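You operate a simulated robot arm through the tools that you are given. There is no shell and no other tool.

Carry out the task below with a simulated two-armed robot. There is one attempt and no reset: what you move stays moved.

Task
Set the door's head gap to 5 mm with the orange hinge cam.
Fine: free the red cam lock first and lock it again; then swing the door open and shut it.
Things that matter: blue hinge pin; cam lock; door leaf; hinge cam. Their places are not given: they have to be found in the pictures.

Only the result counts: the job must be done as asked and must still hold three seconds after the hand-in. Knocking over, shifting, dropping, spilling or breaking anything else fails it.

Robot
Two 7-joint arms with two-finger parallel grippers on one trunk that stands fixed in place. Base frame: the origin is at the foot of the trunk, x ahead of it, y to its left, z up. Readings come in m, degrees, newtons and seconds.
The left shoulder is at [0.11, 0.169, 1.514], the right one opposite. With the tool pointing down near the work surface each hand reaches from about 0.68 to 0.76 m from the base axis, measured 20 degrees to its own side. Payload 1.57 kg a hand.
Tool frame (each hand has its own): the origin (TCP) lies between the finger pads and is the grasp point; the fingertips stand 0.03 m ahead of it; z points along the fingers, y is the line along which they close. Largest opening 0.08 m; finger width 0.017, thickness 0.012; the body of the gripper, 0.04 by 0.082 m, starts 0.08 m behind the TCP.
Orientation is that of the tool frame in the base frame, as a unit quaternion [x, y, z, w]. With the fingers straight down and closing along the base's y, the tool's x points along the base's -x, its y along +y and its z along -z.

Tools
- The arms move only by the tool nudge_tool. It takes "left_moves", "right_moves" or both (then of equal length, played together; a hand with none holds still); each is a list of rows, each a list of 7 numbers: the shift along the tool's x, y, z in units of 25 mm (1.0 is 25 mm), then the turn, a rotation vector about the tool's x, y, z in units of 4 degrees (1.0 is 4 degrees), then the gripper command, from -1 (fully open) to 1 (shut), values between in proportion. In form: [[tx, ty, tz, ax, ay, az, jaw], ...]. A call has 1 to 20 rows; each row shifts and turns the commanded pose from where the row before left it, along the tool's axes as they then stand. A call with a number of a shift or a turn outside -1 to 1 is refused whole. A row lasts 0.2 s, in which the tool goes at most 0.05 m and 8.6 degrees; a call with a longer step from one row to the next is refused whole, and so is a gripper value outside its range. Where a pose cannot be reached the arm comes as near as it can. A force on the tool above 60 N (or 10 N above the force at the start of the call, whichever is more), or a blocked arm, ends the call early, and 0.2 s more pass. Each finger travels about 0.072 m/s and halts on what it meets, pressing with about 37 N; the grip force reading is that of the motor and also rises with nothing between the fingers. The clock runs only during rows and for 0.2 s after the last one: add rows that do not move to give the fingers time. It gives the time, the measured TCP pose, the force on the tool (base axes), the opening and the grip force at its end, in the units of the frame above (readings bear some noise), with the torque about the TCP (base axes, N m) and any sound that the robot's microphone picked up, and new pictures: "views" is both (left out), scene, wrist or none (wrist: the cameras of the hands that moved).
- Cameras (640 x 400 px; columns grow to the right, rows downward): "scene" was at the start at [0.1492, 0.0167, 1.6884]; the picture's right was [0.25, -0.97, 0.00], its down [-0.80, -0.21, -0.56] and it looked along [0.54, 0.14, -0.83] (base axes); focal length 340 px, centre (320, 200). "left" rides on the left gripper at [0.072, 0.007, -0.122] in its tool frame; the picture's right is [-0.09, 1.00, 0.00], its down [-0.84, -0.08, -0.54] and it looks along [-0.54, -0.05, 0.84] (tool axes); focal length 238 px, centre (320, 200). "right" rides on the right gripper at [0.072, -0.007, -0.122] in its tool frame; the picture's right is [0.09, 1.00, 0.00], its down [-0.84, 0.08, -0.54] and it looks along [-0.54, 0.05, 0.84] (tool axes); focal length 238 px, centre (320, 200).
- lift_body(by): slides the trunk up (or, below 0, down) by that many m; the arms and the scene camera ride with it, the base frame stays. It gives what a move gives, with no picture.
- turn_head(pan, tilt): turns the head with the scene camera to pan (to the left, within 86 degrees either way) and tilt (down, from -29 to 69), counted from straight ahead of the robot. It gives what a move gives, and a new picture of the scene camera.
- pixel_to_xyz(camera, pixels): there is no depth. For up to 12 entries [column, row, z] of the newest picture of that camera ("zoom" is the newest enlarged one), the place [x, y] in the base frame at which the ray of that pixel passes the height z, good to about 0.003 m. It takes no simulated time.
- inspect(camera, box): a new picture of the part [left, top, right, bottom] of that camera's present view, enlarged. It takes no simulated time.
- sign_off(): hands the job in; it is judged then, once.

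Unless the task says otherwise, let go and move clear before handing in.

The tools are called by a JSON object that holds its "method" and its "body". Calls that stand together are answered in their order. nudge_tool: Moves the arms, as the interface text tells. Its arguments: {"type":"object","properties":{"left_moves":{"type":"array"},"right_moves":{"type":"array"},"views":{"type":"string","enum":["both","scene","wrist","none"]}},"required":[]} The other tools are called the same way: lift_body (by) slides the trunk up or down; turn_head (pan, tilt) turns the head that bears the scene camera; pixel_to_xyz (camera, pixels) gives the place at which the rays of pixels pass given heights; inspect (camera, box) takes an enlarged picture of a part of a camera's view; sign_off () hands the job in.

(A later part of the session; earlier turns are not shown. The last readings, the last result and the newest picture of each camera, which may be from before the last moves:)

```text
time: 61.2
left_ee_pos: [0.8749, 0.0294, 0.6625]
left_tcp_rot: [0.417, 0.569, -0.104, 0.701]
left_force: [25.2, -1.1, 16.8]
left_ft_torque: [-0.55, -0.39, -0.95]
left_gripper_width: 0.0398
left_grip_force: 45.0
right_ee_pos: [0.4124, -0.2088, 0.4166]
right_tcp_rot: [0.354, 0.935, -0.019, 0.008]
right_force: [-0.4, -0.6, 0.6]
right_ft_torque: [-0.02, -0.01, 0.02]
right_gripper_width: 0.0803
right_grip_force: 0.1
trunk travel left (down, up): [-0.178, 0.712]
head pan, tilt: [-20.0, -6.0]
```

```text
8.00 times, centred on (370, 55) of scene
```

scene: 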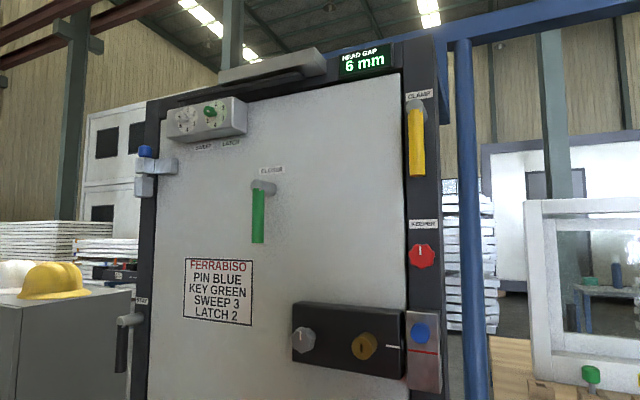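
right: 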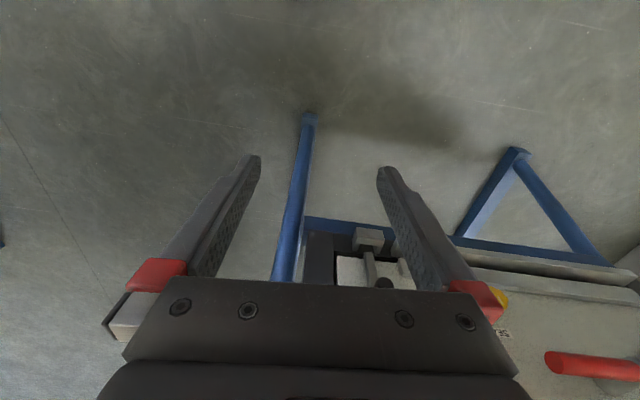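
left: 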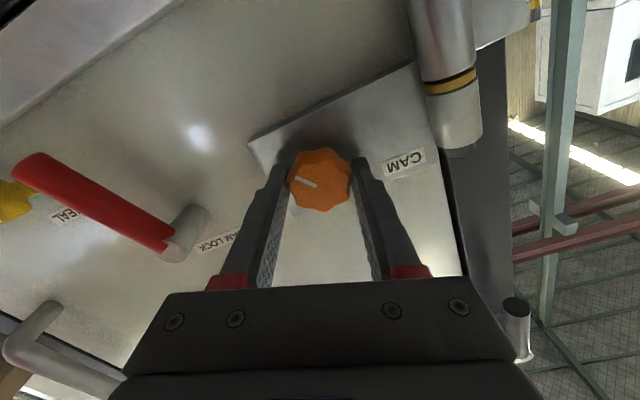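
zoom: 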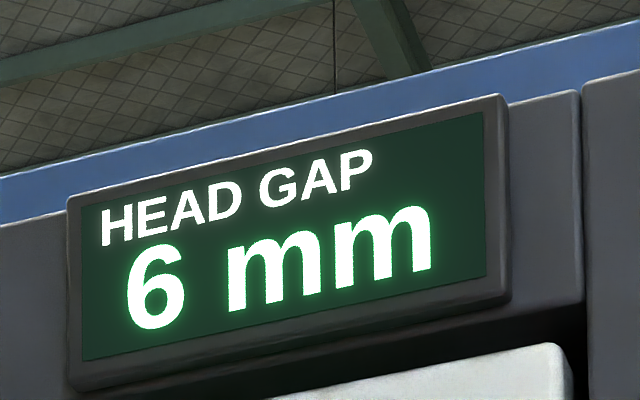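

The reading is 6 mm still, and side load is building because the grip axis is slightly off the knob axis. I'll shift about 3 mm to relieve it while turning on in 4° steps.

{"method": "nudge_tool", "body": {"left_moves": [[-0.03, 0.1, 0.04, 0, 0, 0.5, 1], [0, 0, 0, 0, 0, 0.5, 1], [0, 0, 0, 0, 0, 0, 1], [0, 0, 0, 0, 0, 0, 1]], "views": "both"}}

{"method": "inspect", "body": {"camera": "scene", "box": [330, 30, 410, 80]}}

```text
time: 62.2
left_ee_pos: [0.8735, 0.0314, 0.6618]
left_tcp_rot: [0.437, 0.554, -0.082, 0.704]
left_force: [-40.2, 9.9, -5.6]
left_ft_torque: [0.26, 0.36, -0.41]
left_gripper_width: 0.0398
left_grip_force: 45.3
right_ee_pos: [0.4103, -0.2073, 0.417]
right_tcp_rot: [0.353, 0.935, -0.02, 0.011]
right_force: [-0.5, -0.4, -0.3]
right_ft_torque: [0.04, 0.05, 0.0]
right_gripper_width: 0.0802
right_grip_force: 0.0
trunk travel left (down, up): [-0.178, 0.712]
head pan, tilt: [-20.0, -6.0]
```

scene: 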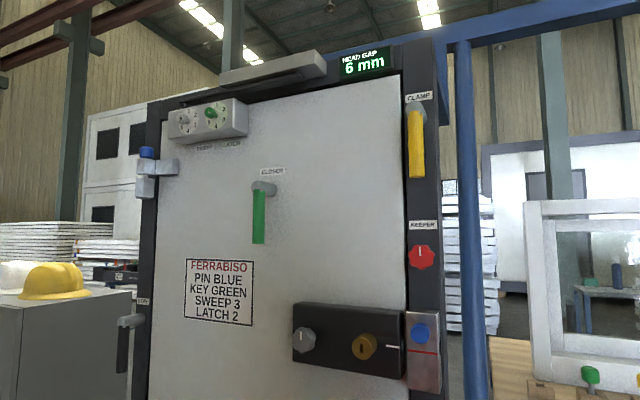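
left: 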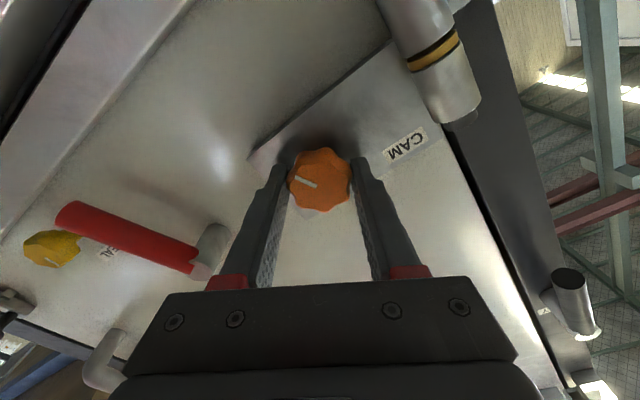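

```text
8.00 times, centred on (370, 55) of scene
```

zoom: 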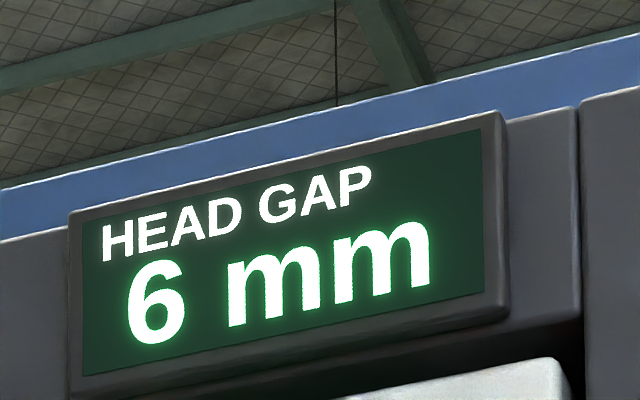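

Still 6 mm at about 32°, and the small shift reversed the load because the contact is stiff. I'll undo part of it and keep turning.

{"method": "nudge_tool", "body": {"left_moves": [[-0.015, -0.047, -0.026, 0, 0, 0.5, 1], [0, 0, 0, 0, 0, 0.5, 1], [0, 0, 0, 0, 0, 0, 1], [0, 0, 0, 0, 0, 0, 1]], "views": "scene"}}

{"method": "inspect", "body": {"camera": "scene", "box": [330, 30, 410, 80]}}

```text
time: 63.2
left_ee_pos: [0.874, 0.0303, 0.6612]
left_tcp_rot: [0.455, 0.539, -0.056, 0.706]
left_force: [-30.2, 5.9, -12.9]
left_ft_torque: [0.38, 0.52, -0.46]
left_gripper_width: 0.0397
left_grip_force: 44.9
right_ee_pos: [0.4105, -0.2091, 0.4173]
right_tcp_rot: [0.353, 0.935, -0.02, 0.009]
right_force: [0.4, 0.1, -0.6]
right_ft_torque: [0.0, 0.02, 0.03]
right_gripper_width: 0.0801
right_grip_force: 0.1
trunk travel left (down, up): [-0.178, 0.712]
head pan, tilt: [-20.0, -6.0]
```

scene: 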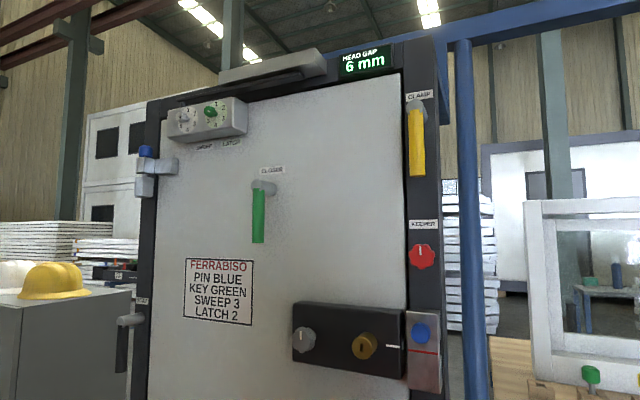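

```text
8.00 times, centred on (370, 55) of scene
```

zoom: 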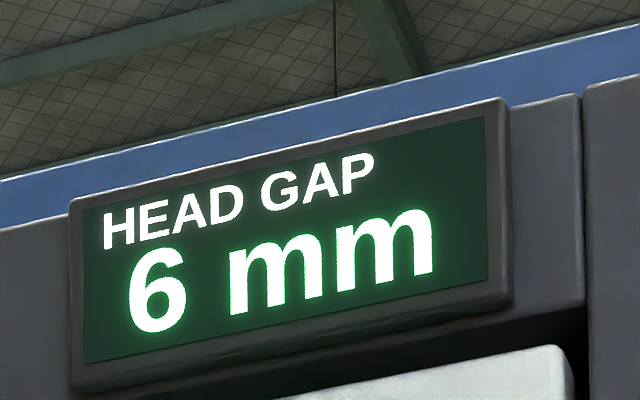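

Still 6 mm at about 36°. I'll relieve the load a bit more and go on.

{"method": "nudge_tool", "body": {"left_moves": [[0, -0.04, -0.02, 0, 0, 0.5, 1], [0, 0, 0, 0, 0, 0.5, 1], [0, 0, 0, 0, 0, 0, 1], [0, 0, 0, 0, 0, 0, 1]], "views": "scene"}}

{"method": "inspect", "body": {"camera": "scene", "box": [330, 30, 410, 80]}}

{"method": "nudge_tool", "body": {"left_moves": [[0, 0, 0, 0, 0, 0.5, 1], [0, 0, 0, 0, 0, 0.5, 1], [0, 0, 0, 0, 0, 0, 1], [0, 0, 0, 0, 0, 0, 1]], "views": "scene"}}

{"method": "inspect", "body": {"camera": "scene", "box": [330, 30, 410, 80]}}

```text
time: 64.2
left_ee_pos: [0.8747, 0.0289, 0.662]
left_tcp_rot: [0.473, 0.523, -0.032, 0.708]
left_force: [-8.0, 0.9, -7.1]
left_ft_torque: [-0.16, -0.04, -0.59]
left_gripper_width: 0.0397
left_grip_force: 45.4
right_ee_pos: [0.4111, -0.2087, 0.4151]
right_tcp_rot: [0.353, 0.935, -0.02, 0.008]
right_force: [0.1, 0.0, -0.8]
right_ft_torque: [0.0, 0.03, 0.01]
right_gripper_width: 0.0801
right_grip_force: 0.0
trunk travel left (down, up): [-0.178, 0.712]
head pan, tilt: [-20.0, -6.0]
```

scene: 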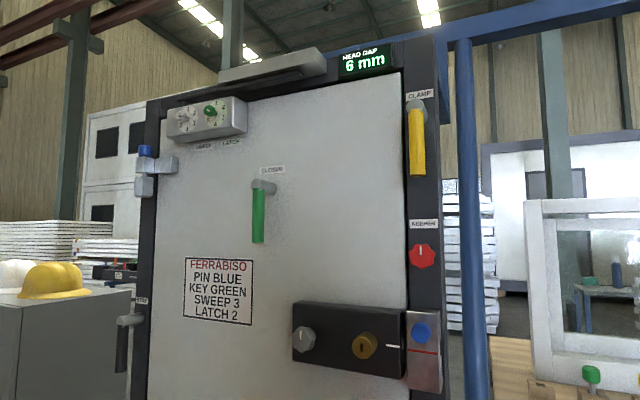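

```text
8.00 times, centred on (370, 55) of scene
```

zoom: 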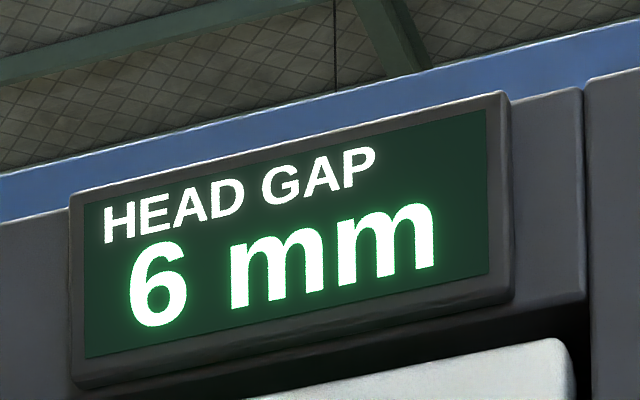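

```text
time: 65.2
left_ee_pos: [0.8745, 0.0301, 0.662]
left_tcp_rot: [0.491, 0.506, -0.006, 0.709]
left_force: [2.2, -0.3, -1.5]
left_ft_torque: [-0.27, -0.1, -0.86]
left_gripper_width: 0.0398
left_grip_force: 44.9
right_ee_pos: [0.4107, -0.2077, 0.4159]
right_tcp_rot: [0.353, 0.936, -0.019, 0.008]
right_force: [-0.3, 0.5, 0.2]
right_ft_torque: [0.02, 0.01, 0.01]
right_gripper_width: 0.08
right_grip_force: 0.1
trunk travel left (down, up): [-0.178, 0.712]
head pan, tilt: [-20.0, -6.0]
```

scene: 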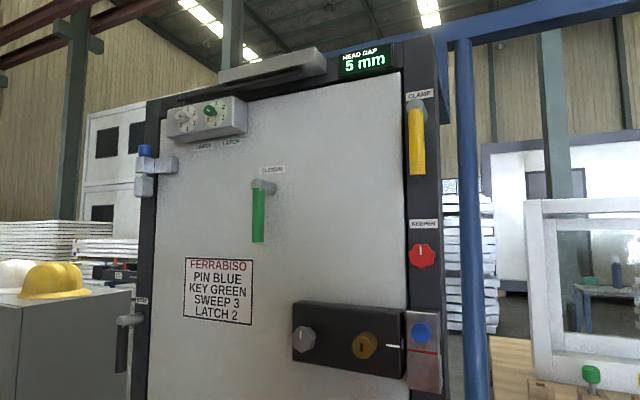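

```text
8.00 times, centred on (370, 55) of scene
```

zoom: 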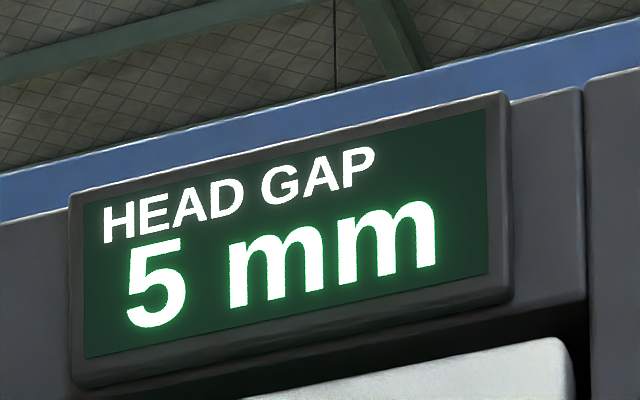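

The display changed to 5 mm between 40° and 44°, which means roughly 28° per mm. I'll turn 12° more to get near the middle of the 5 mm band.

{"method": "nudge_tool", "body": {"left_moves": [[0, 0, 0, 0, 0, 0.6, 1], [0, 0, 0, 0, 0, 0.6, 1], [0, 0, 0, 0, 0, 0.6, 1], [0, 0, 0, 0, 0, 0.6, 1], [0, 0, 0, 0, 0, 0.6, 1], [0, 0, 0, 0, 0, 0, 1], [0, 0, 0, 0, 0, 0, 1]]}}

{"method": "inspect", "body": {"camera": "scene", "box": [330, 30, 410, 80]}}

```text
time: 66.8
left_ee_pos: [0.8756, 0.0286, 0.6617]
left_tcp_rot: [0.541, 0.452, 0.067, 0.706]
left_force: [17.2, -3.1, 10.1]
left_ft_torque: [-0.22, 0.02, -0.69]
left_gripper_width: 0.0398
left_grip_force: 44.7
right_ee_pos: [0.4115, -0.2092, 0.4166]
right_tcp_rot: [0.353, 0.935, -0.02, 0.008]
right_force: [-0.2, 0.5, 0.2]
right_ft_torque: [0.02, 0.01, 0.02]
right_gripper_width: 0.0802
right_grip_force: 0.1
trunk travel left (down, up): [-0.178, 0.712]
head pan, tilt: [-20.0, -6.0]
```

scene: 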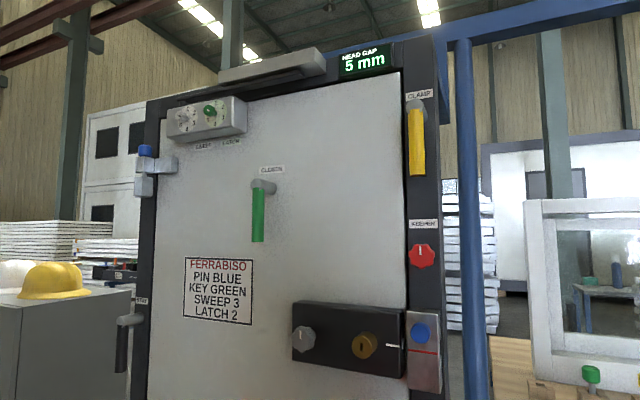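
left: 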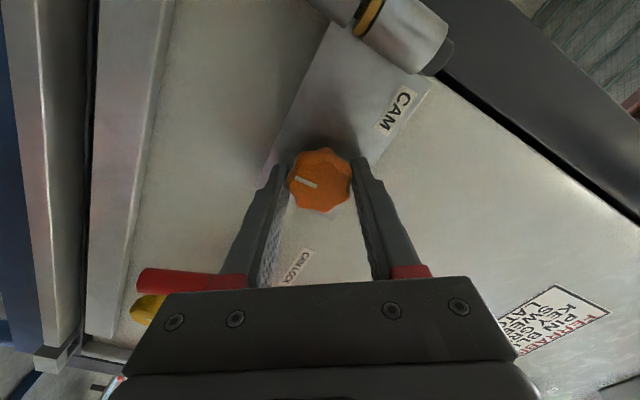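

```text
8.00 times, centred on (370, 55) of scene
```

zoom: 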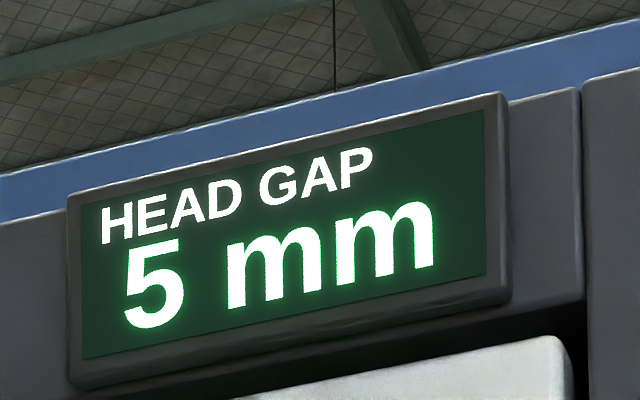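

It reads 5 mm at about 57° of turn, and the pointer hasn't slipped in the grip. I'll open the fingers slowly and back straight out.

{"method": "nudge_tool", "body": {"left_moves": [[0, 0, 0, 0, 0, 0, -0.2], [0, 0, 0, 0, 0, 0, -0.6], [0, 0, 0, 0, 0, 0, -0.75], [0, 0, 0, 0, 0, 0, -0.75], [0, 0, -0.6, 0, 0, 0, -0.75], [0, 0, -1, 0, 0, 0, -0.75], [0, 0, -1, 0, 0, 0, -0.75], [0, 0, -1, 0, 0, 0, -0.75], [0, 0, -1, 0, 0, 0, -0.75], [0, 0, -1, 0, 0, 0, -0.75]]}}

{"method": "inspect", "body": {"camera": "scene", "box": [330, 30, 410, 80]}}

```text
time: 69.0
left_ee_pos: [0.7739, 0.127, 0.6614]
left_tcp_rot: [0.543, 0.451, 0.067, 0.705]
left_force: [-1.0, 0.4, 0.5]
left_ft_torque: [0.0, 0.02, 0.03]
left_gripper_width: 0.07
left_grip_force: 0.1
right_ee_pos: [0.4109, -0.2088, 0.4157]
right_tcp_rot: [0.353, 0.935, -0.018, 0.009]
right_force: [0.0, 0.3, 0.6]
right_ft_torque: [0.01, 0.01, 0.02]
right_gripper_width: 0.0799
right_grip_force: 0.1
trunk travel left (down, up): [-0.178, 0.712]
head pan, tilt: [-20.0, -6.0]
```

scene: 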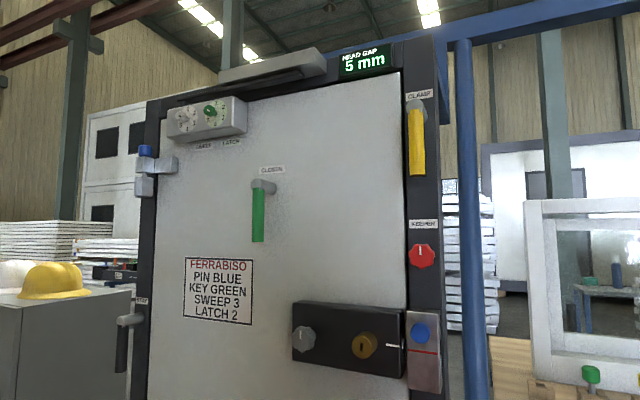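
left: 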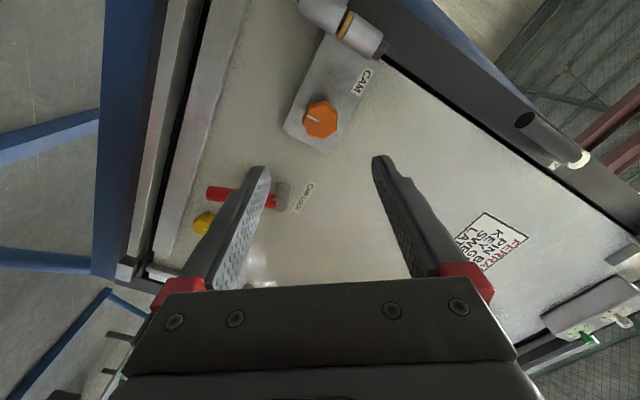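

```text
8.00 times, centred on (370, 55) of scene
```

zoom: 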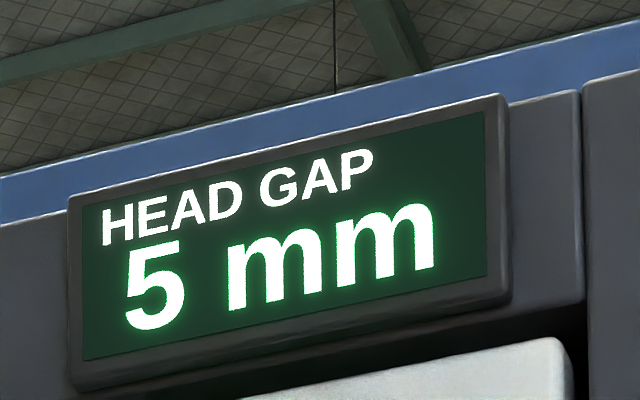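

The display holds at 5 mm after release. I'll unroll the hand, close the fingers and bring it to a stand-off on the hinge side of the hanging lever's lower end.

{"method": "nudge_tool", "body": {"left_moves": [[0, 0, 0, 0, 0, -0.96, 1], [0, 0, 0, 0, 0, -0.96, 1], [0, 0, 0, 0, 0, -0.96, 1], [0, 0, 0, 0, 0, -0.96, 1], [0, 0, 0, 0, 0, -0.96, 1], [0, 0, 0, 0, 0, -0.96, 1], [0, 0, 0, 0, 0, -0.96, 1], [0, 0, 0, 0, 0, -0.96, 1], [0, 0, 0, 0, 0, -0.96, 1], [0, 0, 0, 0, 0, -0.96, 1], [0, 0, 0, 0, 0, -0.96, 1], [0, 0, 0, 0, 0, -0.96, 1], [0, 0, 0, 0, 0, -0.96, 1], [0, 0, 0, 0, 0, -0.96, 1], [0, 0, 0, 0, 0, -0.96, 1], [0.6, -0.9, 0.3, 0, 0, 0, 1], [0.6, -0.9, 0.3, 0, 0, 0, 1], [0.6, -0.9, 0.3, 0, 0, 0, 1], [0.6, -0.9, 0.3, 0, 0, 0, 1], [0.6, -0.9, 0.3, 0, 0, 0, 1]]}}

{"method": "turn_head", "body": {"pan": -20, "tilt": 20}}

{"method": "inspect", "body": {"camera": "left", "box": [200, 40, 440, 240]}}

```text
time: 73.2
left_ee_pos: [0.7206, 0.0199, 0.5905]
left_tcp_rot: [0.257, 0.657, -0.282, 0.65]
left_force: [-0.2, 1.0, 0.2]
left_ft_torque: [-0.02, -0.01, 0.01]
left_gripper_width: 0.0
left_grip_force: 21.6
right_ee_pos: [0.4115, -0.2082, 0.4163]
right_tcp_rot: [0.352, 0.936, -0.019, 0.009]
right_force: [-0.1, 0.5, -0.5]
right_ft_torque: [-0.02, -0.02, 0.01]
right_gripper_width: 0.0801
right_grip_force: 0.0
trunk travel left (down, up): [-0.178, 0.712]
head pan, tilt: [-20.0, -6.0]
```

scene: 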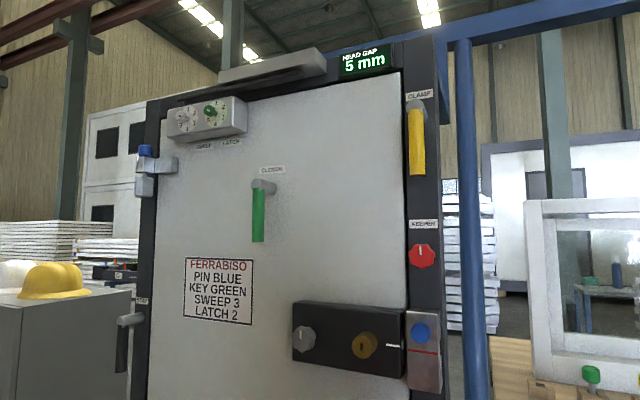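
left: 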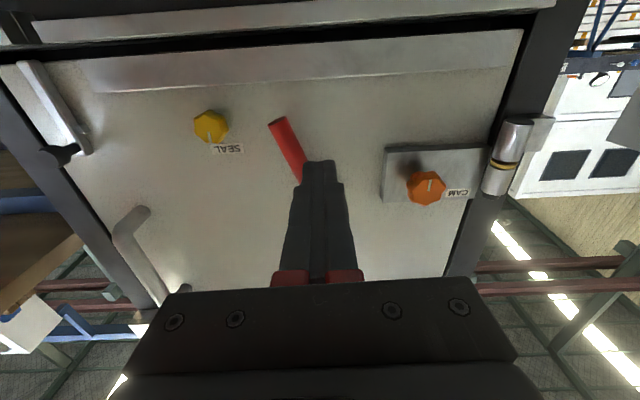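

```text
time: 74.1
left_ee_pos: [0.7218, 0.0201, 0.5902]
left_tcp_rot: [0.257, 0.657, -0.281, 0.65]
left_force: [-0.1, -0.8, 0.4]
left_ft_torque: [-0.04, 0.01, -0.01]
left_gripper_width: 0.0
left_grip_force: 21.1
right_ee_pos: [0.4111, -0.2087, 0.4164]
right_tcp_rot: [0.353, 0.935, -0.019, 0.008]
right_force: [0.3, 0.8, 0.5]
right_ft_torque: [-0.04, -0.01, -0.01]
right_gripper_width: 0.0804
right_grip_force: 0.0
trunk travel left (down, up): [-0.178, 0.712]
head pan, tilt: [-20.0, 20.0]
```

scene: 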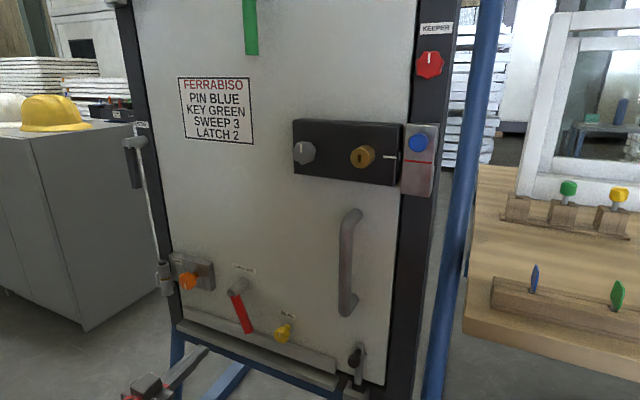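

```text
2.00 times, centred on (320, 140) of left
```

zoom: 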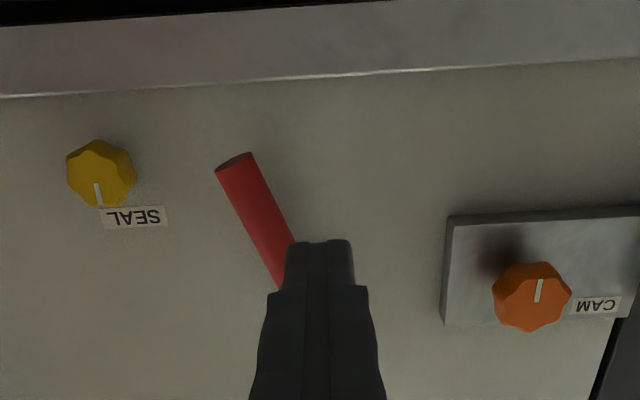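

The fingers are on the hinge side of the lever with about 1.5 cm clearance, and the cam pointer has moved as expected. I'll go in and sweep the lever back up along its arc to the locked stop.

{"method": "nudge_tool", "body": {"left_moves": [[0, 0, 0.9, 0, 0, 0, 1], [0, 0, 0.9, 0, 0, 0, 1], [0, 0, 0.9, 0, 0, 0, 1], [0, 0, 0.9, 0, 0, 0, 1], [0, 0, 0.6, 0, 0, 0, 1], [-0.06, -0.3, 0, 0, 0, 0, 1], [-0.06, -0.3, 0, 0, 0, 0, 1], [-0.07, -0.26, 0, 0, 0, 0, 1], [-0.07, -0.26, 0, 0, 0, 0, 1], [-0.07, -0.26, 0, 0, 0, 0, 1], [-0.07, -0.26, 0, 0, 0, 0, 1], [-0.21, -0.23, 0, 0, 0, 0, 1], [-0.21, -0.23, 0, 0, 0, 0, 1], [-0.21, -0.23, 0, 0, 0, 0, 1], [-0.21, -0.23, 0, 0, 0, 0, 1], [-0.25, -0.11, 0, 0, 0, 0, 1], [-0.25, -0.11, 0, 0, 0, 0, 1], [-0.25, -0.11, 0, 0, 0, 0, 1], [-0.25, -0.11, 0, 0, 0, 0, 1], [0, 0, 0, 0, 0, 0, 1]]}}

{"method": "inspect", "body": {"camera": "scene", "box": [160, 240, 320, 360]}}

```text
time: 78.3
left_ee_pos: [0.7441, -0.1062, 0.6484]
left_tcp_rot: [0.258, 0.657, -0.281, 0.65]
left_force: [0.5, 1.7, -7.2]
left_ft_torque: [0.03, -0.01, 0.12]
left_gripper_width: 0.0
left_grip_force: 21.5
right_ee_pos: [0.412, -0.208, 0.4153]
right_tcp_rot: [0.353, 0.935, -0.021, 0.008]
right_force: [-0.3, -0.8, 1.1]
right_ft_torque: [-0.02, 0.0, 0.02]
right_gripper_width: 0.08
right_grip_force: 0.1
trunk travel left (down, up): [-0.178, 0.712]
head pan, tilt: [-20.0, 20.0]
```

scene: 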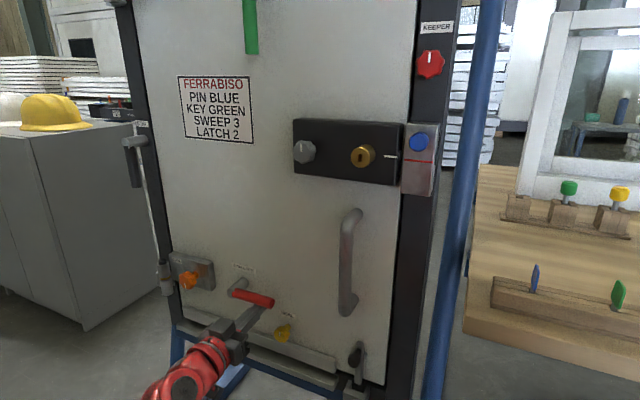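
left: 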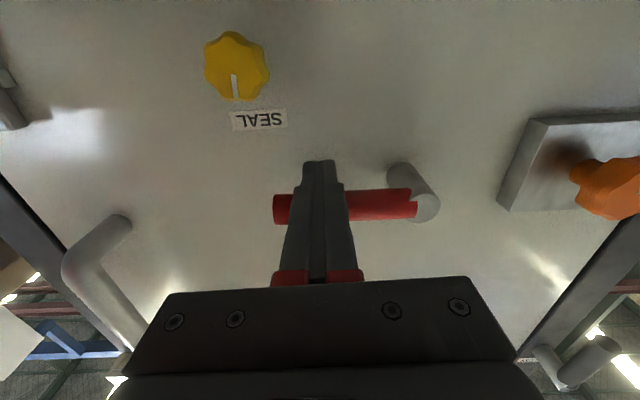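

```text
3.33 times, centred on (240, 300) of scene
```

zoom: 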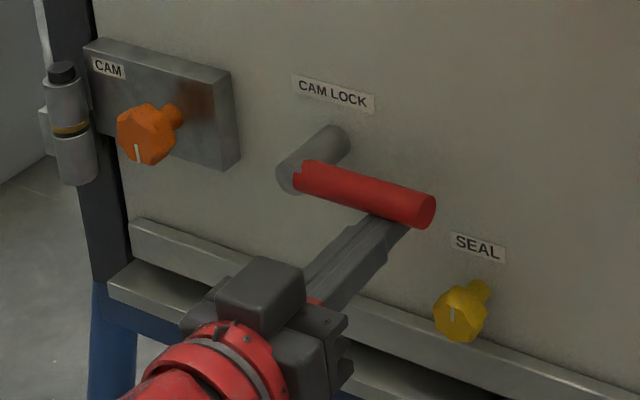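

The lever is nearly horizontal again. I'll press up a few millimetres until I feel the hard stop, so it's fully locked.

{"method": "nudge_tool", "body": {"left_moves": [[-0.1, 0, 0, 0, 0, 0, 1], [-0.1, 0, 0, 0, 0, 0, 1], [-0.1, 0, 0, 0, 0, 0, 1], [-0.1, 0, 0, 0, 0, 0, 1], [-0.1, 0, 0, 0, 0, 0, 1], [-0.1, 0, 0, 0, 0, 0, 1]], "views": "both"}}

{"method": "inspect", "body": {"camera": "scene", "box": [160, 240, 320, 360]}}

```text
time: 79.4
left_ee_pos: [0.7445, -0.1063, 0.6494]
left_tcp_rot: [0.259, 0.666, -0.28, 0.641]
left_force: [-0.8, 0.5, -19.4]
left_ft_torque: [0.12, 0.09, 0.28]
left_gripper_width: 0.0001
left_grip_force: 21.1
right_ee_pos: [0.4127, -0.2082, 0.416]
right_tcp_rot: [0.352, 0.936, -0.02, 0.008]
right_force: [-0.1, -0.3, 0.5]
right_ft_torque: [-0.05, -0.01, -0.01]
right_gripper_width: 0.0797
right_grip_force: 0.0
trunk travel left (down, up): [-0.178, 0.712]
head pan, tilt: [-20.0, 20.0]
stopped in row 5 (left hand): the force on the tool passed its limit at 63 N (the readings are from after the stop); the commanded pose is now the measured one
```

scene: 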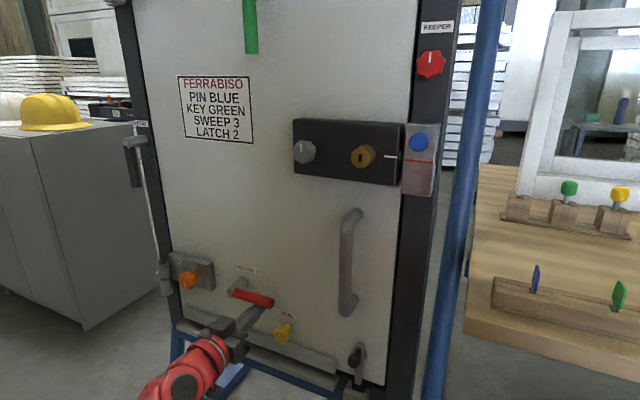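
left: 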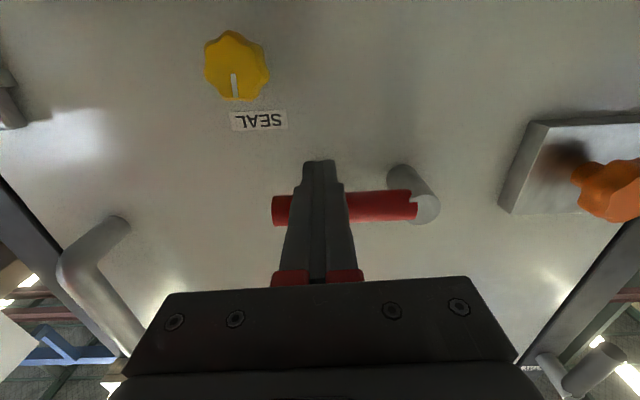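

```text
3.33 times, centred on (240, 300) of scene
```

zoom: 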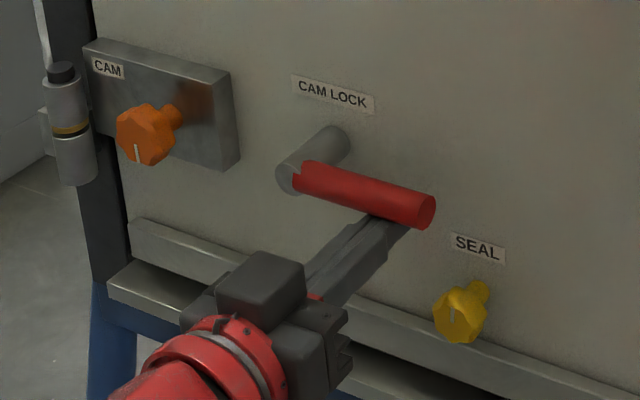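

The lock is back against its hard stop (63 N). I'll lower the fingers well clear of the lever before backing out, so they don't drag the door, then look at the right side for a place to park the right arm.

{"method": "nudge_tool", "body": {"left_moves": [[0.6, 0, 0, 0, 0, 0, 1], [0.6, 0, 0, 0, 0, 0, 1], [0, 0, 0, 0, 0, 0, 1], [0, 0, -1, 0, -0.4, 0.4, 1], [0, 0, -1, 0, 0, 0, 1], [0, 0, -1, 0, 0, 0, 1], [0, 0, -1, 0, 0, 0, 1], [0, 0, -1, 0, 0, 0, 1]], "views": "scene"}}

{"method": "turn_head", "body": {"pan": -45, "tilt": 50}}

```text
time: 81.2
left_ee_pos: [0.6536, -0.0193, 0.6218]
left_tcp_rot: [0.265, 0.649, -0.275, 0.658]
left_force: [0.0, 0.4, 0.5]
left_ft_torque: [0.02, -0.01, 0.01]
left_gripper_width: 0.0
left_grip_force: 21.3
right_ee_pos: [0.411, -0.2089, 0.4157]
right_tcp_rot: [0.354, 0.935, -0.019, 0.008]
right_force: [-0.5, 1.1, 0.0]
right_ft_torque: [0.0, 0.02, 0.02]
right_gripper_width: 0.0801
right_grip_force: 0.0
trunk travel left (down, up): [-0.178, 0.712]
head pan, tilt: [-20.0, 20.0]
```

scene: 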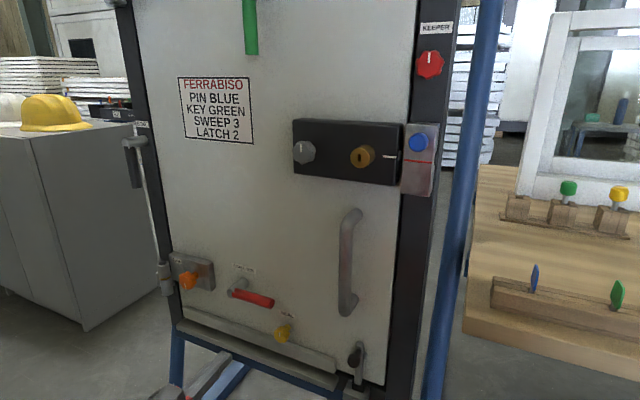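

```text
time: 82.2
left_ee_pos: [0.6541, -0.0202, 0.621]
left_tcp_rot: [0.265, 0.649, -0.275, 0.657]
left_force: [0.7, -0.6, 0.0]
left_ft_torque: [0.03, -0.01, 0.02]
left_gripper_width: 0.0
left_grip_force: 21.5
right_ee_pos: [0.412, -0.2098, 0.4165]
right_tcp_rot: [0.353, 0.935, -0.018, 0.009]
right_force: [-0.2, 0.3, 0.2]
right_ft_torque: [0.03, 0.0, 0.02]
right_gripper_width: 0.0801
right_grip_force: 0.0
trunk travel left (down, up): [-0.178, 0.712]
head pan, tilt: [-45.0, 50.0]
```

scene: 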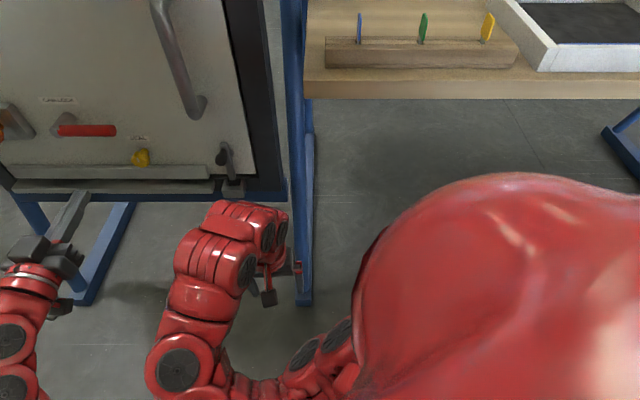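

There's free floor to the right of the frame, around (350,200). I'll swing the right arm that way, parallel to the door, so its elbow clears the left arm's workspace.

{"method": "nudge_tool", "body": {"right_moves": [[-0.05, -0.9, 0, 0, 0, 0.5, -1], [-0.05, -0.9, 0, 0, 0, 0.5, -1], [-0.05, -0.9, 0, 0, 0, 0.5, -1], [-0.05, -0.9, 0, 0, 0, 0.5, -1], [-0.05, -0.9, 0, 0, 0, 0.5, -1], [-0.05, -0.9, 0, 0, 0, 0.5, -1], [-0.05, -0.9, 0, 0, 0, 0.5, -1], [-0.05, -0.9, 0, 0, 0, 0.5, -1]]}}

```text
time: 84.0
left_ee_pos: [0.6545, -0.0192, 0.6203]
left_tcp_rot: [0.265, 0.649, -0.276, 0.658]
left_force: [0.4, 0.2, 0.2]
left_ft_torque: [0.01, -0.04, -0.03]
left_gripper_width: 0.0003
left_grip_force: 21.8
right_ee_pos: [0.404, -0.2401, 0.4215]
right_tcp_rot: [0.378, 0.926, -0.023, 0.009]
right_force: [0.8, 1.3, 0.5]
right_ft_torque: [0.0, -0.02, -0.01]
right_gripper_width: 0.08
right_grip_force: 0.1
right hand out of reach, approached as far as the arm can: row 1, 2, 3, 4, 5, 6, 7, 8
trunk travel left (down, up): [-0.178, 0.712]
head pan, tilt: [-45.0, 50.0]
```

scene: 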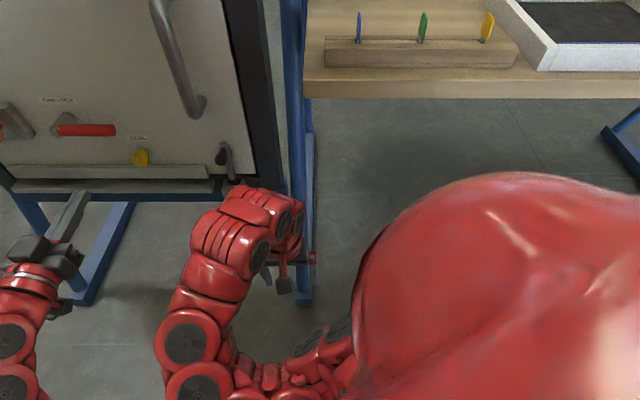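
right: 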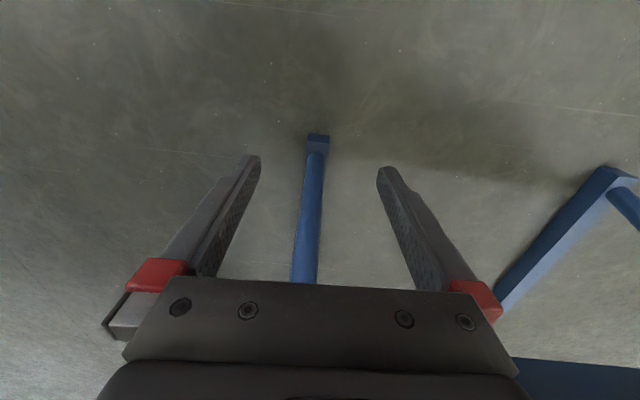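

The arm only moved about 3 cm, so the yaw is probably limiting it. I'll unwind the yaw towards the home orientation while shifting right.

{"method": "nudge_tool", "body": {"right_moves": [[0, 0, 0, 0, 0, -1, -1], [0, 0, 0, 0, 0, -1, -1], [0, 0, 0, 0, 0, -1, -1], [0, 0, 0, 0, 0, -1, -1], [0, 0, 0, 0, 0, -1, -1], [0, 0, 0, 0, 0, -1, -1], [0, 0, 0, 0, 0, -1, -1], [0, -0.6, 0, 0, 0, -1, -1], [0, -0.6, 0, 0, 0, -1, -1], [0, -0.6, 0, 0, 0, -1, -1], [0, -0.6, 0, 0, 0, 0, -1], [0, -0.6, 0, 0, 0, 0, -1]], "views": "scene"}}

```text
time: 86.6
left_ee_pos: [0.6544, -0.0194, 0.6213]
left_tcp_rot: [0.265, 0.649, -0.276, 0.658]
left_force: [0.4, 0.6, 0.5]
left_ft_torque: [0.01, -0.01, 0.01]
left_gripper_width: 0.0002
left_grip_force: 21.1
right_ee_pos: [0.3824, -0.32, 0.4275]
right_tcp_rot: [0.055, 0.998, -0.028, 0.004]
right_force: [0.5, 0.2, 0.5]
right_ft_torque: [0.01, -0.01, 0.04]
right_gripper_width: 0.0802
right_grip_force: 0.1
right hand out of reach, approached as far as the arm can: row 8, 11, 12
trunk travel left (down, up): [-0.178, 0.712]
head pan, tilt: [-45.0, 50.0]
```

scene: 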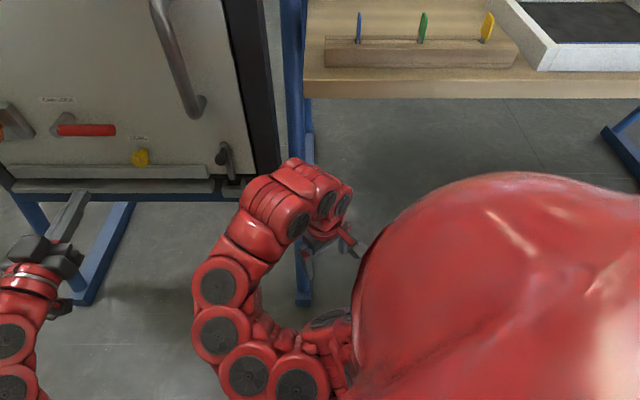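

The right arm now sits clear to the right. I'll raise the trunk by 0.35 m for a comfortable left-arm pull on the door handle, then look.

{"method": "lift_body", "body": {"by": 0.35}}

{"method": "turn_head", "body": {"pan": -25, "tilt": 45}}

```text
time: 90.0
left_ee_pos: [0.6539, -0.0188, 0.9714]
left_tcp_rot: [0.265, 0.649, -0.276, 0.658]
left_force: [-0.3, 0.5, -0.4]
left_ft_torque: [0.01, -0.01, 0.0]
left_gripper_width: 0.0
left_grip_force: 20.3
right_ee_pos: [0.3821, -0.3193, 0.7763]
right_tcp_rot: [0.055, 0.998, -0.027, 0.003]
right_force: [-0.7, 0.1, -0.5]
right_ft_torque: [-0.02, -0.05, 0.01]
right_gripper_width: 0.0802
right_grip_force: 0.1
trunk travel left (down, up): [-0.528, 0.362]
head pan, tilt: [-45.0, 50.0]
```

```text
time: 90.8
left_ee_pos: [0.6535, -0.02, 0.9716]
left_tcp_rot: [0.264, 0.649, -0.275, 0.658]
left_force: [-0.9, -0.2, 0.0]
left_ft_torque: [0.03, 0.01, 0.01]
left_gripper_width: 0.0
left_grip_force: 21.3
right_ee_pos: [0.3822, -0.3193, 0.7766]
right_tcp_rot: [0.055, 0.998, -0.027, 0.004]
right_force: [0.3, 0.3, -0.1]
right_ft_torque: [0.03, 0.01, -0.01]
right_gripper_width: 0.0802
right_grip_force: 0.0
trunk travel left (down, up): [-0.528, 0.362]
head pan, tilt: [-25.0, 45.0]
```

scene: 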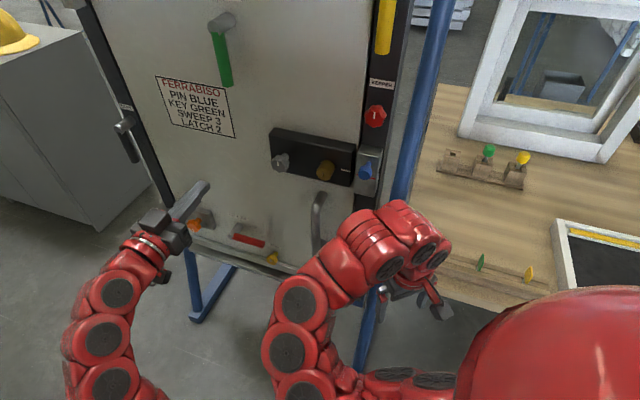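

The left hand is in front of the door at z 0.97, with the right arm to its right. I'll open the left gripper and move to a stand-off in front of the pull handle at (320,215), and check clearance.

{"method": "nudge_tool", "body": {"left_moves": [[0.72, -0.45, -0.1, 0, 0, 0, -0.6], [0.72, -0.45, -0.1, 0, 0, 0, -0.6], [0.72, -0.45, -0.1, 0, 0, 0, -0.6], [0.72, -0.45, -0.1, 0, 0, 0, -0.6], [0.72, -0.45, -0.1, 0, 0, 0, -0.6], [0.72, -0.45, -0.1, 0, 0, 0, -0.6], [0.72, -0.45, -0.1, 0, 0, 0, -0.6], [0.72, -0.45, -0.1, 0, 0, 0, -0.6], [0.72, -0.45, -0.1, 0, 0, 0, -0.6], [0.72, -0.45, -0.1, 0, 0, 0, -0.6], [0, 0, 0, 0, 0, 0, -0.6]]}}

{"method": "inspect", "body": {"camera": "left", "box": [160, 40, 480, 280]}}

```text
time: 93.2
left_ee_pos: [0.5574, -0.0855, 0.7927]
left_tcp_rot: [0.265, 0.649, -0.277, 0.658]
left_force: [0.2, -0.6, 0.4]
left_ft_torque: [-0.03, 0.02, -0.01]
left_gripper_width: 0.0639
left_grip_force: 0.0
right_ee_pos: [0.381, -0.3202, 0.7757]
right_tcp_rot: [0.056, 0.998, -0.027, 0.004]
right_force: [-0.3, 1.4, -0.7]
right_ft_torque: [0.01, 0.03, 0.01]
right_gripper_width: 0.08
right_grip_force: 0.0
trunk travel left (down, up): [-0.528, 0.362]
head pan, tilt: [-25.0, 45.0]
```

scene: 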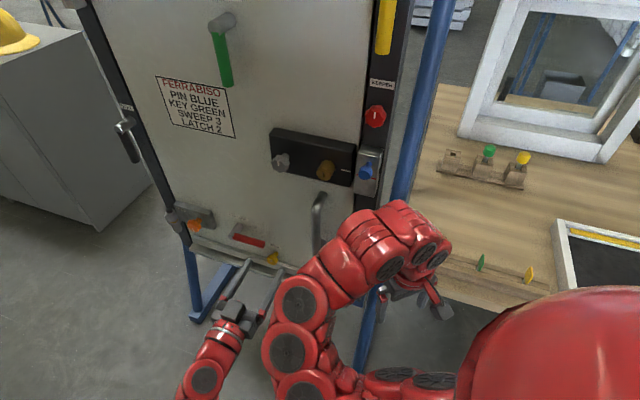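
left: 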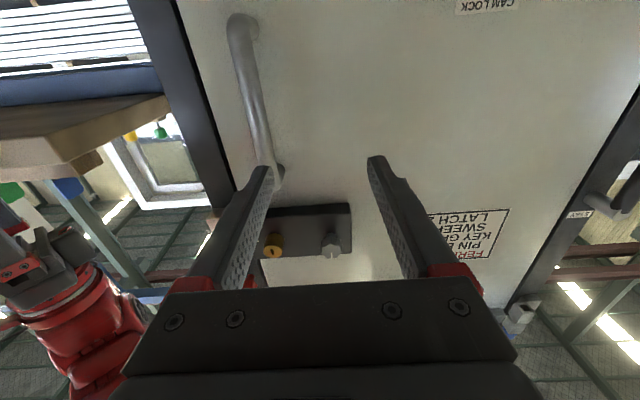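

```text
1.67 times, centred on (320, 160) of left
```

zoom: 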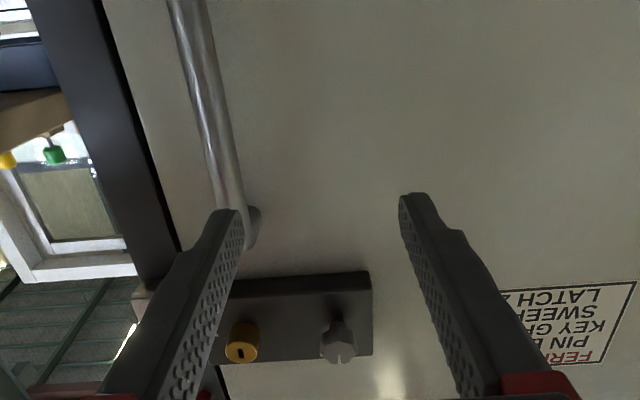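

The handle bar is at t≈-0.268, about 65 mm to the latch side of the hand. I'll line up with it at the stand-off distance first.

{"method": "nudge_tool", "body": {"left_moves": [[0.2, -0.9, 0, 0, 0, 0, -0.8], [0.2, -0.9, 0, 0, 0, 0, -0.8], [0.1, -0.84, 0, 0, 0, 0, -0.8], [0, 0, 0, 0, 0, 0, -0.8], [0, 0, 0, 0, 0, 0, -0.8]]}}

{"method": "inspect", "body": {"camera": "left", "box": [200, 40, 440, 220]}}

```text
time: 94.4
left_ee_pos: [0.5107, -0.1323, 0.7794]
left_tcp_rot: [0.265, 0.649, -0.275, 0.658]
left_force: [-0.4, 0.2, 0.1]
left_ft_torque: [-0.01, 0.0, 0.06]
left_gripper_width: 0.072
left_grip_force: 0.0
right_ee_pos: [0.382, -0.3194, 0.7772]
right_tcp_rot: [0.055, 0.998, -0.028, 0.003]
right_force: [-0.7, -0.4, -0.6]
right_ft_torque: [0.0, 0.0, 0.02]
right_gripper_width: 0.0803
right_grip_force: 0.1
trunk travel left (down, up): [-0.528, 0.362]
head pan, tilt: [-25.0, 45.0]
```

scene: 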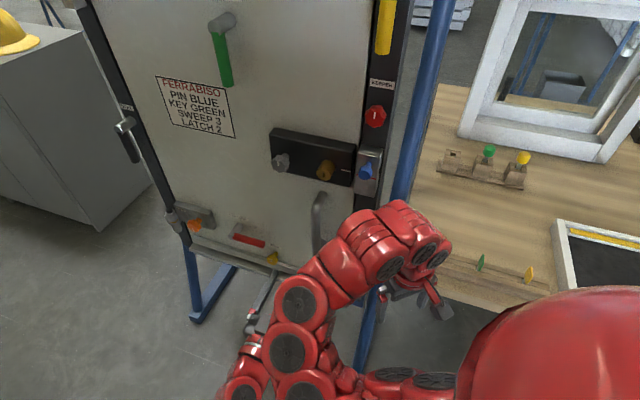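
left: 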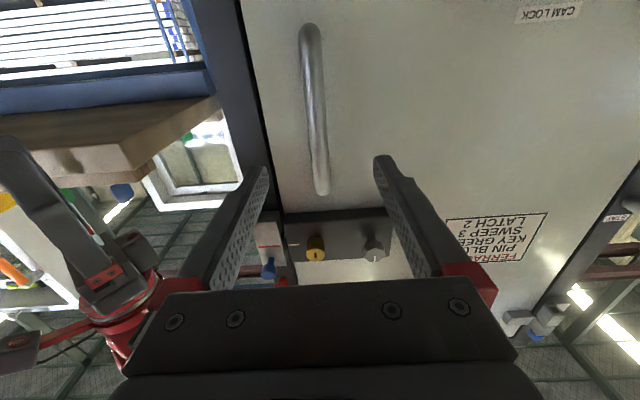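

```text
2.22 times, centred on (320, 130) of left
```

zoom: 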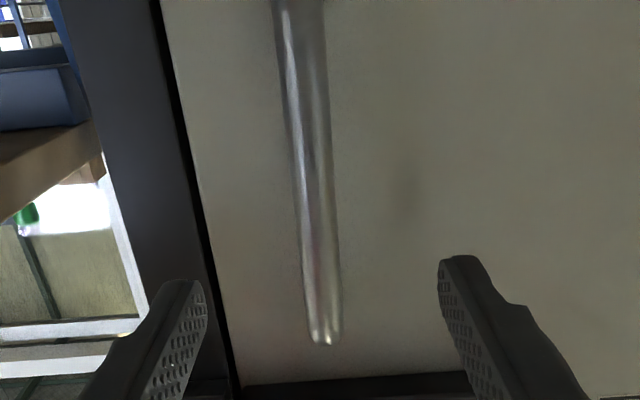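

The bar is centred between the fingers (column 317), and nothing is in the way. I'll move forward so the fingers straddle the bar, and close on it.

{"method": "nudge_tool", "body": {"left_moves": [[0, 0, 0.9, 0, 0, 0, -0.8], [0, 0, 0.9, 0, 0, 0, -0.8], [0, 0, 0.9, 0, 0, 0, -0.8], [0, 0, 0.9, 0, 0, 0, -0.8], [0, 0, 0.9, 0, 0, 0, -0.8], [0, 0, 0.9, 0, 0, 0, -0.8], [0, 0, 0.6, 0, 0, 0, -0.8], [0, 0, 0, 0, 0, 0, -0.8], [0, 0, 0, 0, 0, 0, 0.3], [0, 0, 0, 0, 0, 0, 1], [0, 0, 0, 0, 0, 0, 1], [0, 0, 0, 0, 0, 0, 1], [0, 0, 0, 0, 0, 0, 1]]}}

```text
time: 97.2
left_ee_pos: [0.615, -0.2404, 0.7833]
left_tcp_rot: [0.266, 0.648, -0.277, 0.658]
left_force: [-16.8, -16.4, -2.5]
left_ft_torque: [-0.11, -0.59, -0.14]
left_gripper_width: 0.0219
left_grip_force: 34.6
right_ee_pos: [0.3812, -0.3215, 0.7761]
right_tcp_rot: [0.057, 0.998, -0.027, 0.005]
right_force: [-0.2, -0.6, 0.4]
right_ft_torque: [-0.01, -0.01, 0.0]
right_gripper_width: 0.0802
right_grip_force: 0.0
trunk travel left (down, up): [-0.528, 0.362]
head pan, tilt: [-25.0, 45.0]
```

scene: 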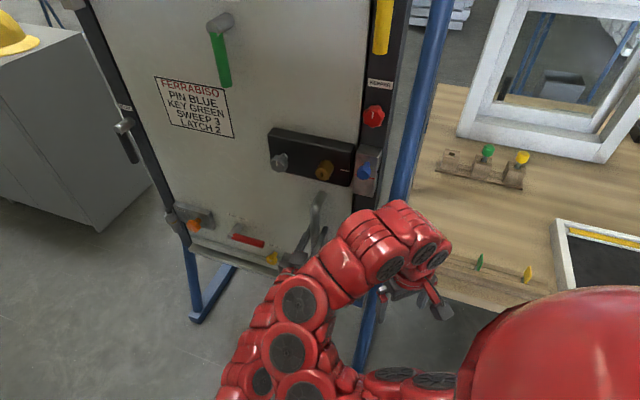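
left: 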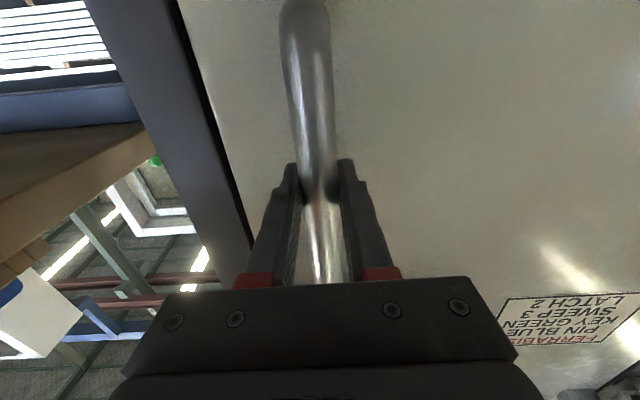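

The bar is gripped (22 mm). I'll pull the door along its arc about the hinge, first about 10°, watching the forces.

{"method": "nudge_tool", "body": {"left_moves": [[0, 0.0, -0.4, 0, 0, 0, 1], [0, 0.04, -0.5, 0, 0, 0, 1], [0, 0.06, -0.57, 0, 0, 0, 1], [0, 0.08, -0.57, 0, 0, 0, 1], [0, 0.12, -0.57, 0, 0, 0, 1], [0, 0.15, -0.56, 0, 0, 0, 1]]}}

```text
time: 98.6
left_ee_pos: [0.566, -0.1777, 0.7823]
left_tcp_rot: [0.268, 0.648, -0.276, 0.657]
left_force: [-38.4, -25.6, -4.2]
left_ft_torque: [0.22, -0.21, -0.03]
left_gripper_width: 0.0219
left_grip_force: 34.6
right_ee_pos: [0.3795, -0.3217, 0.7786]
right_tcp_rot: [0.056, 0.998, -0.027, 0.006]
right_force: [-0.1, -0.8, 0.1]
right_ft_torque: [0.01, 0.0, -0.01]
right_gripper_width: 0.0799
right_grip_force: 0.1
trunk travel left (down, up): [-0.528, 0.362]
head pan, tilt: [-25.0, 45.0]
```

scene: 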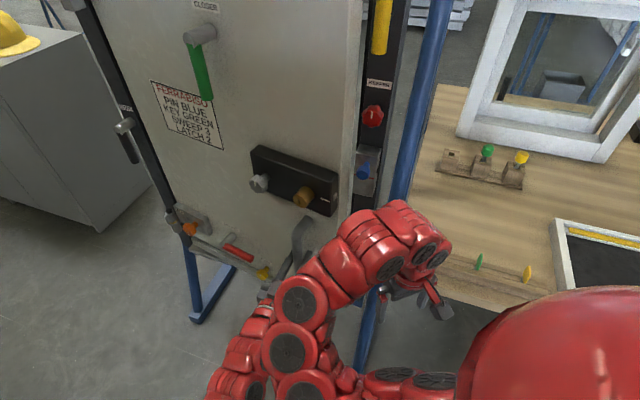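
left: 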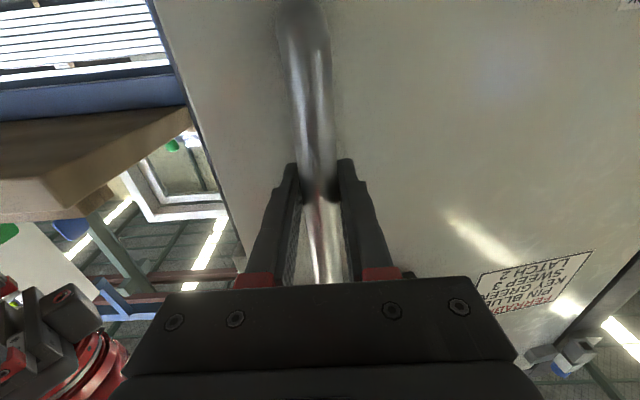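

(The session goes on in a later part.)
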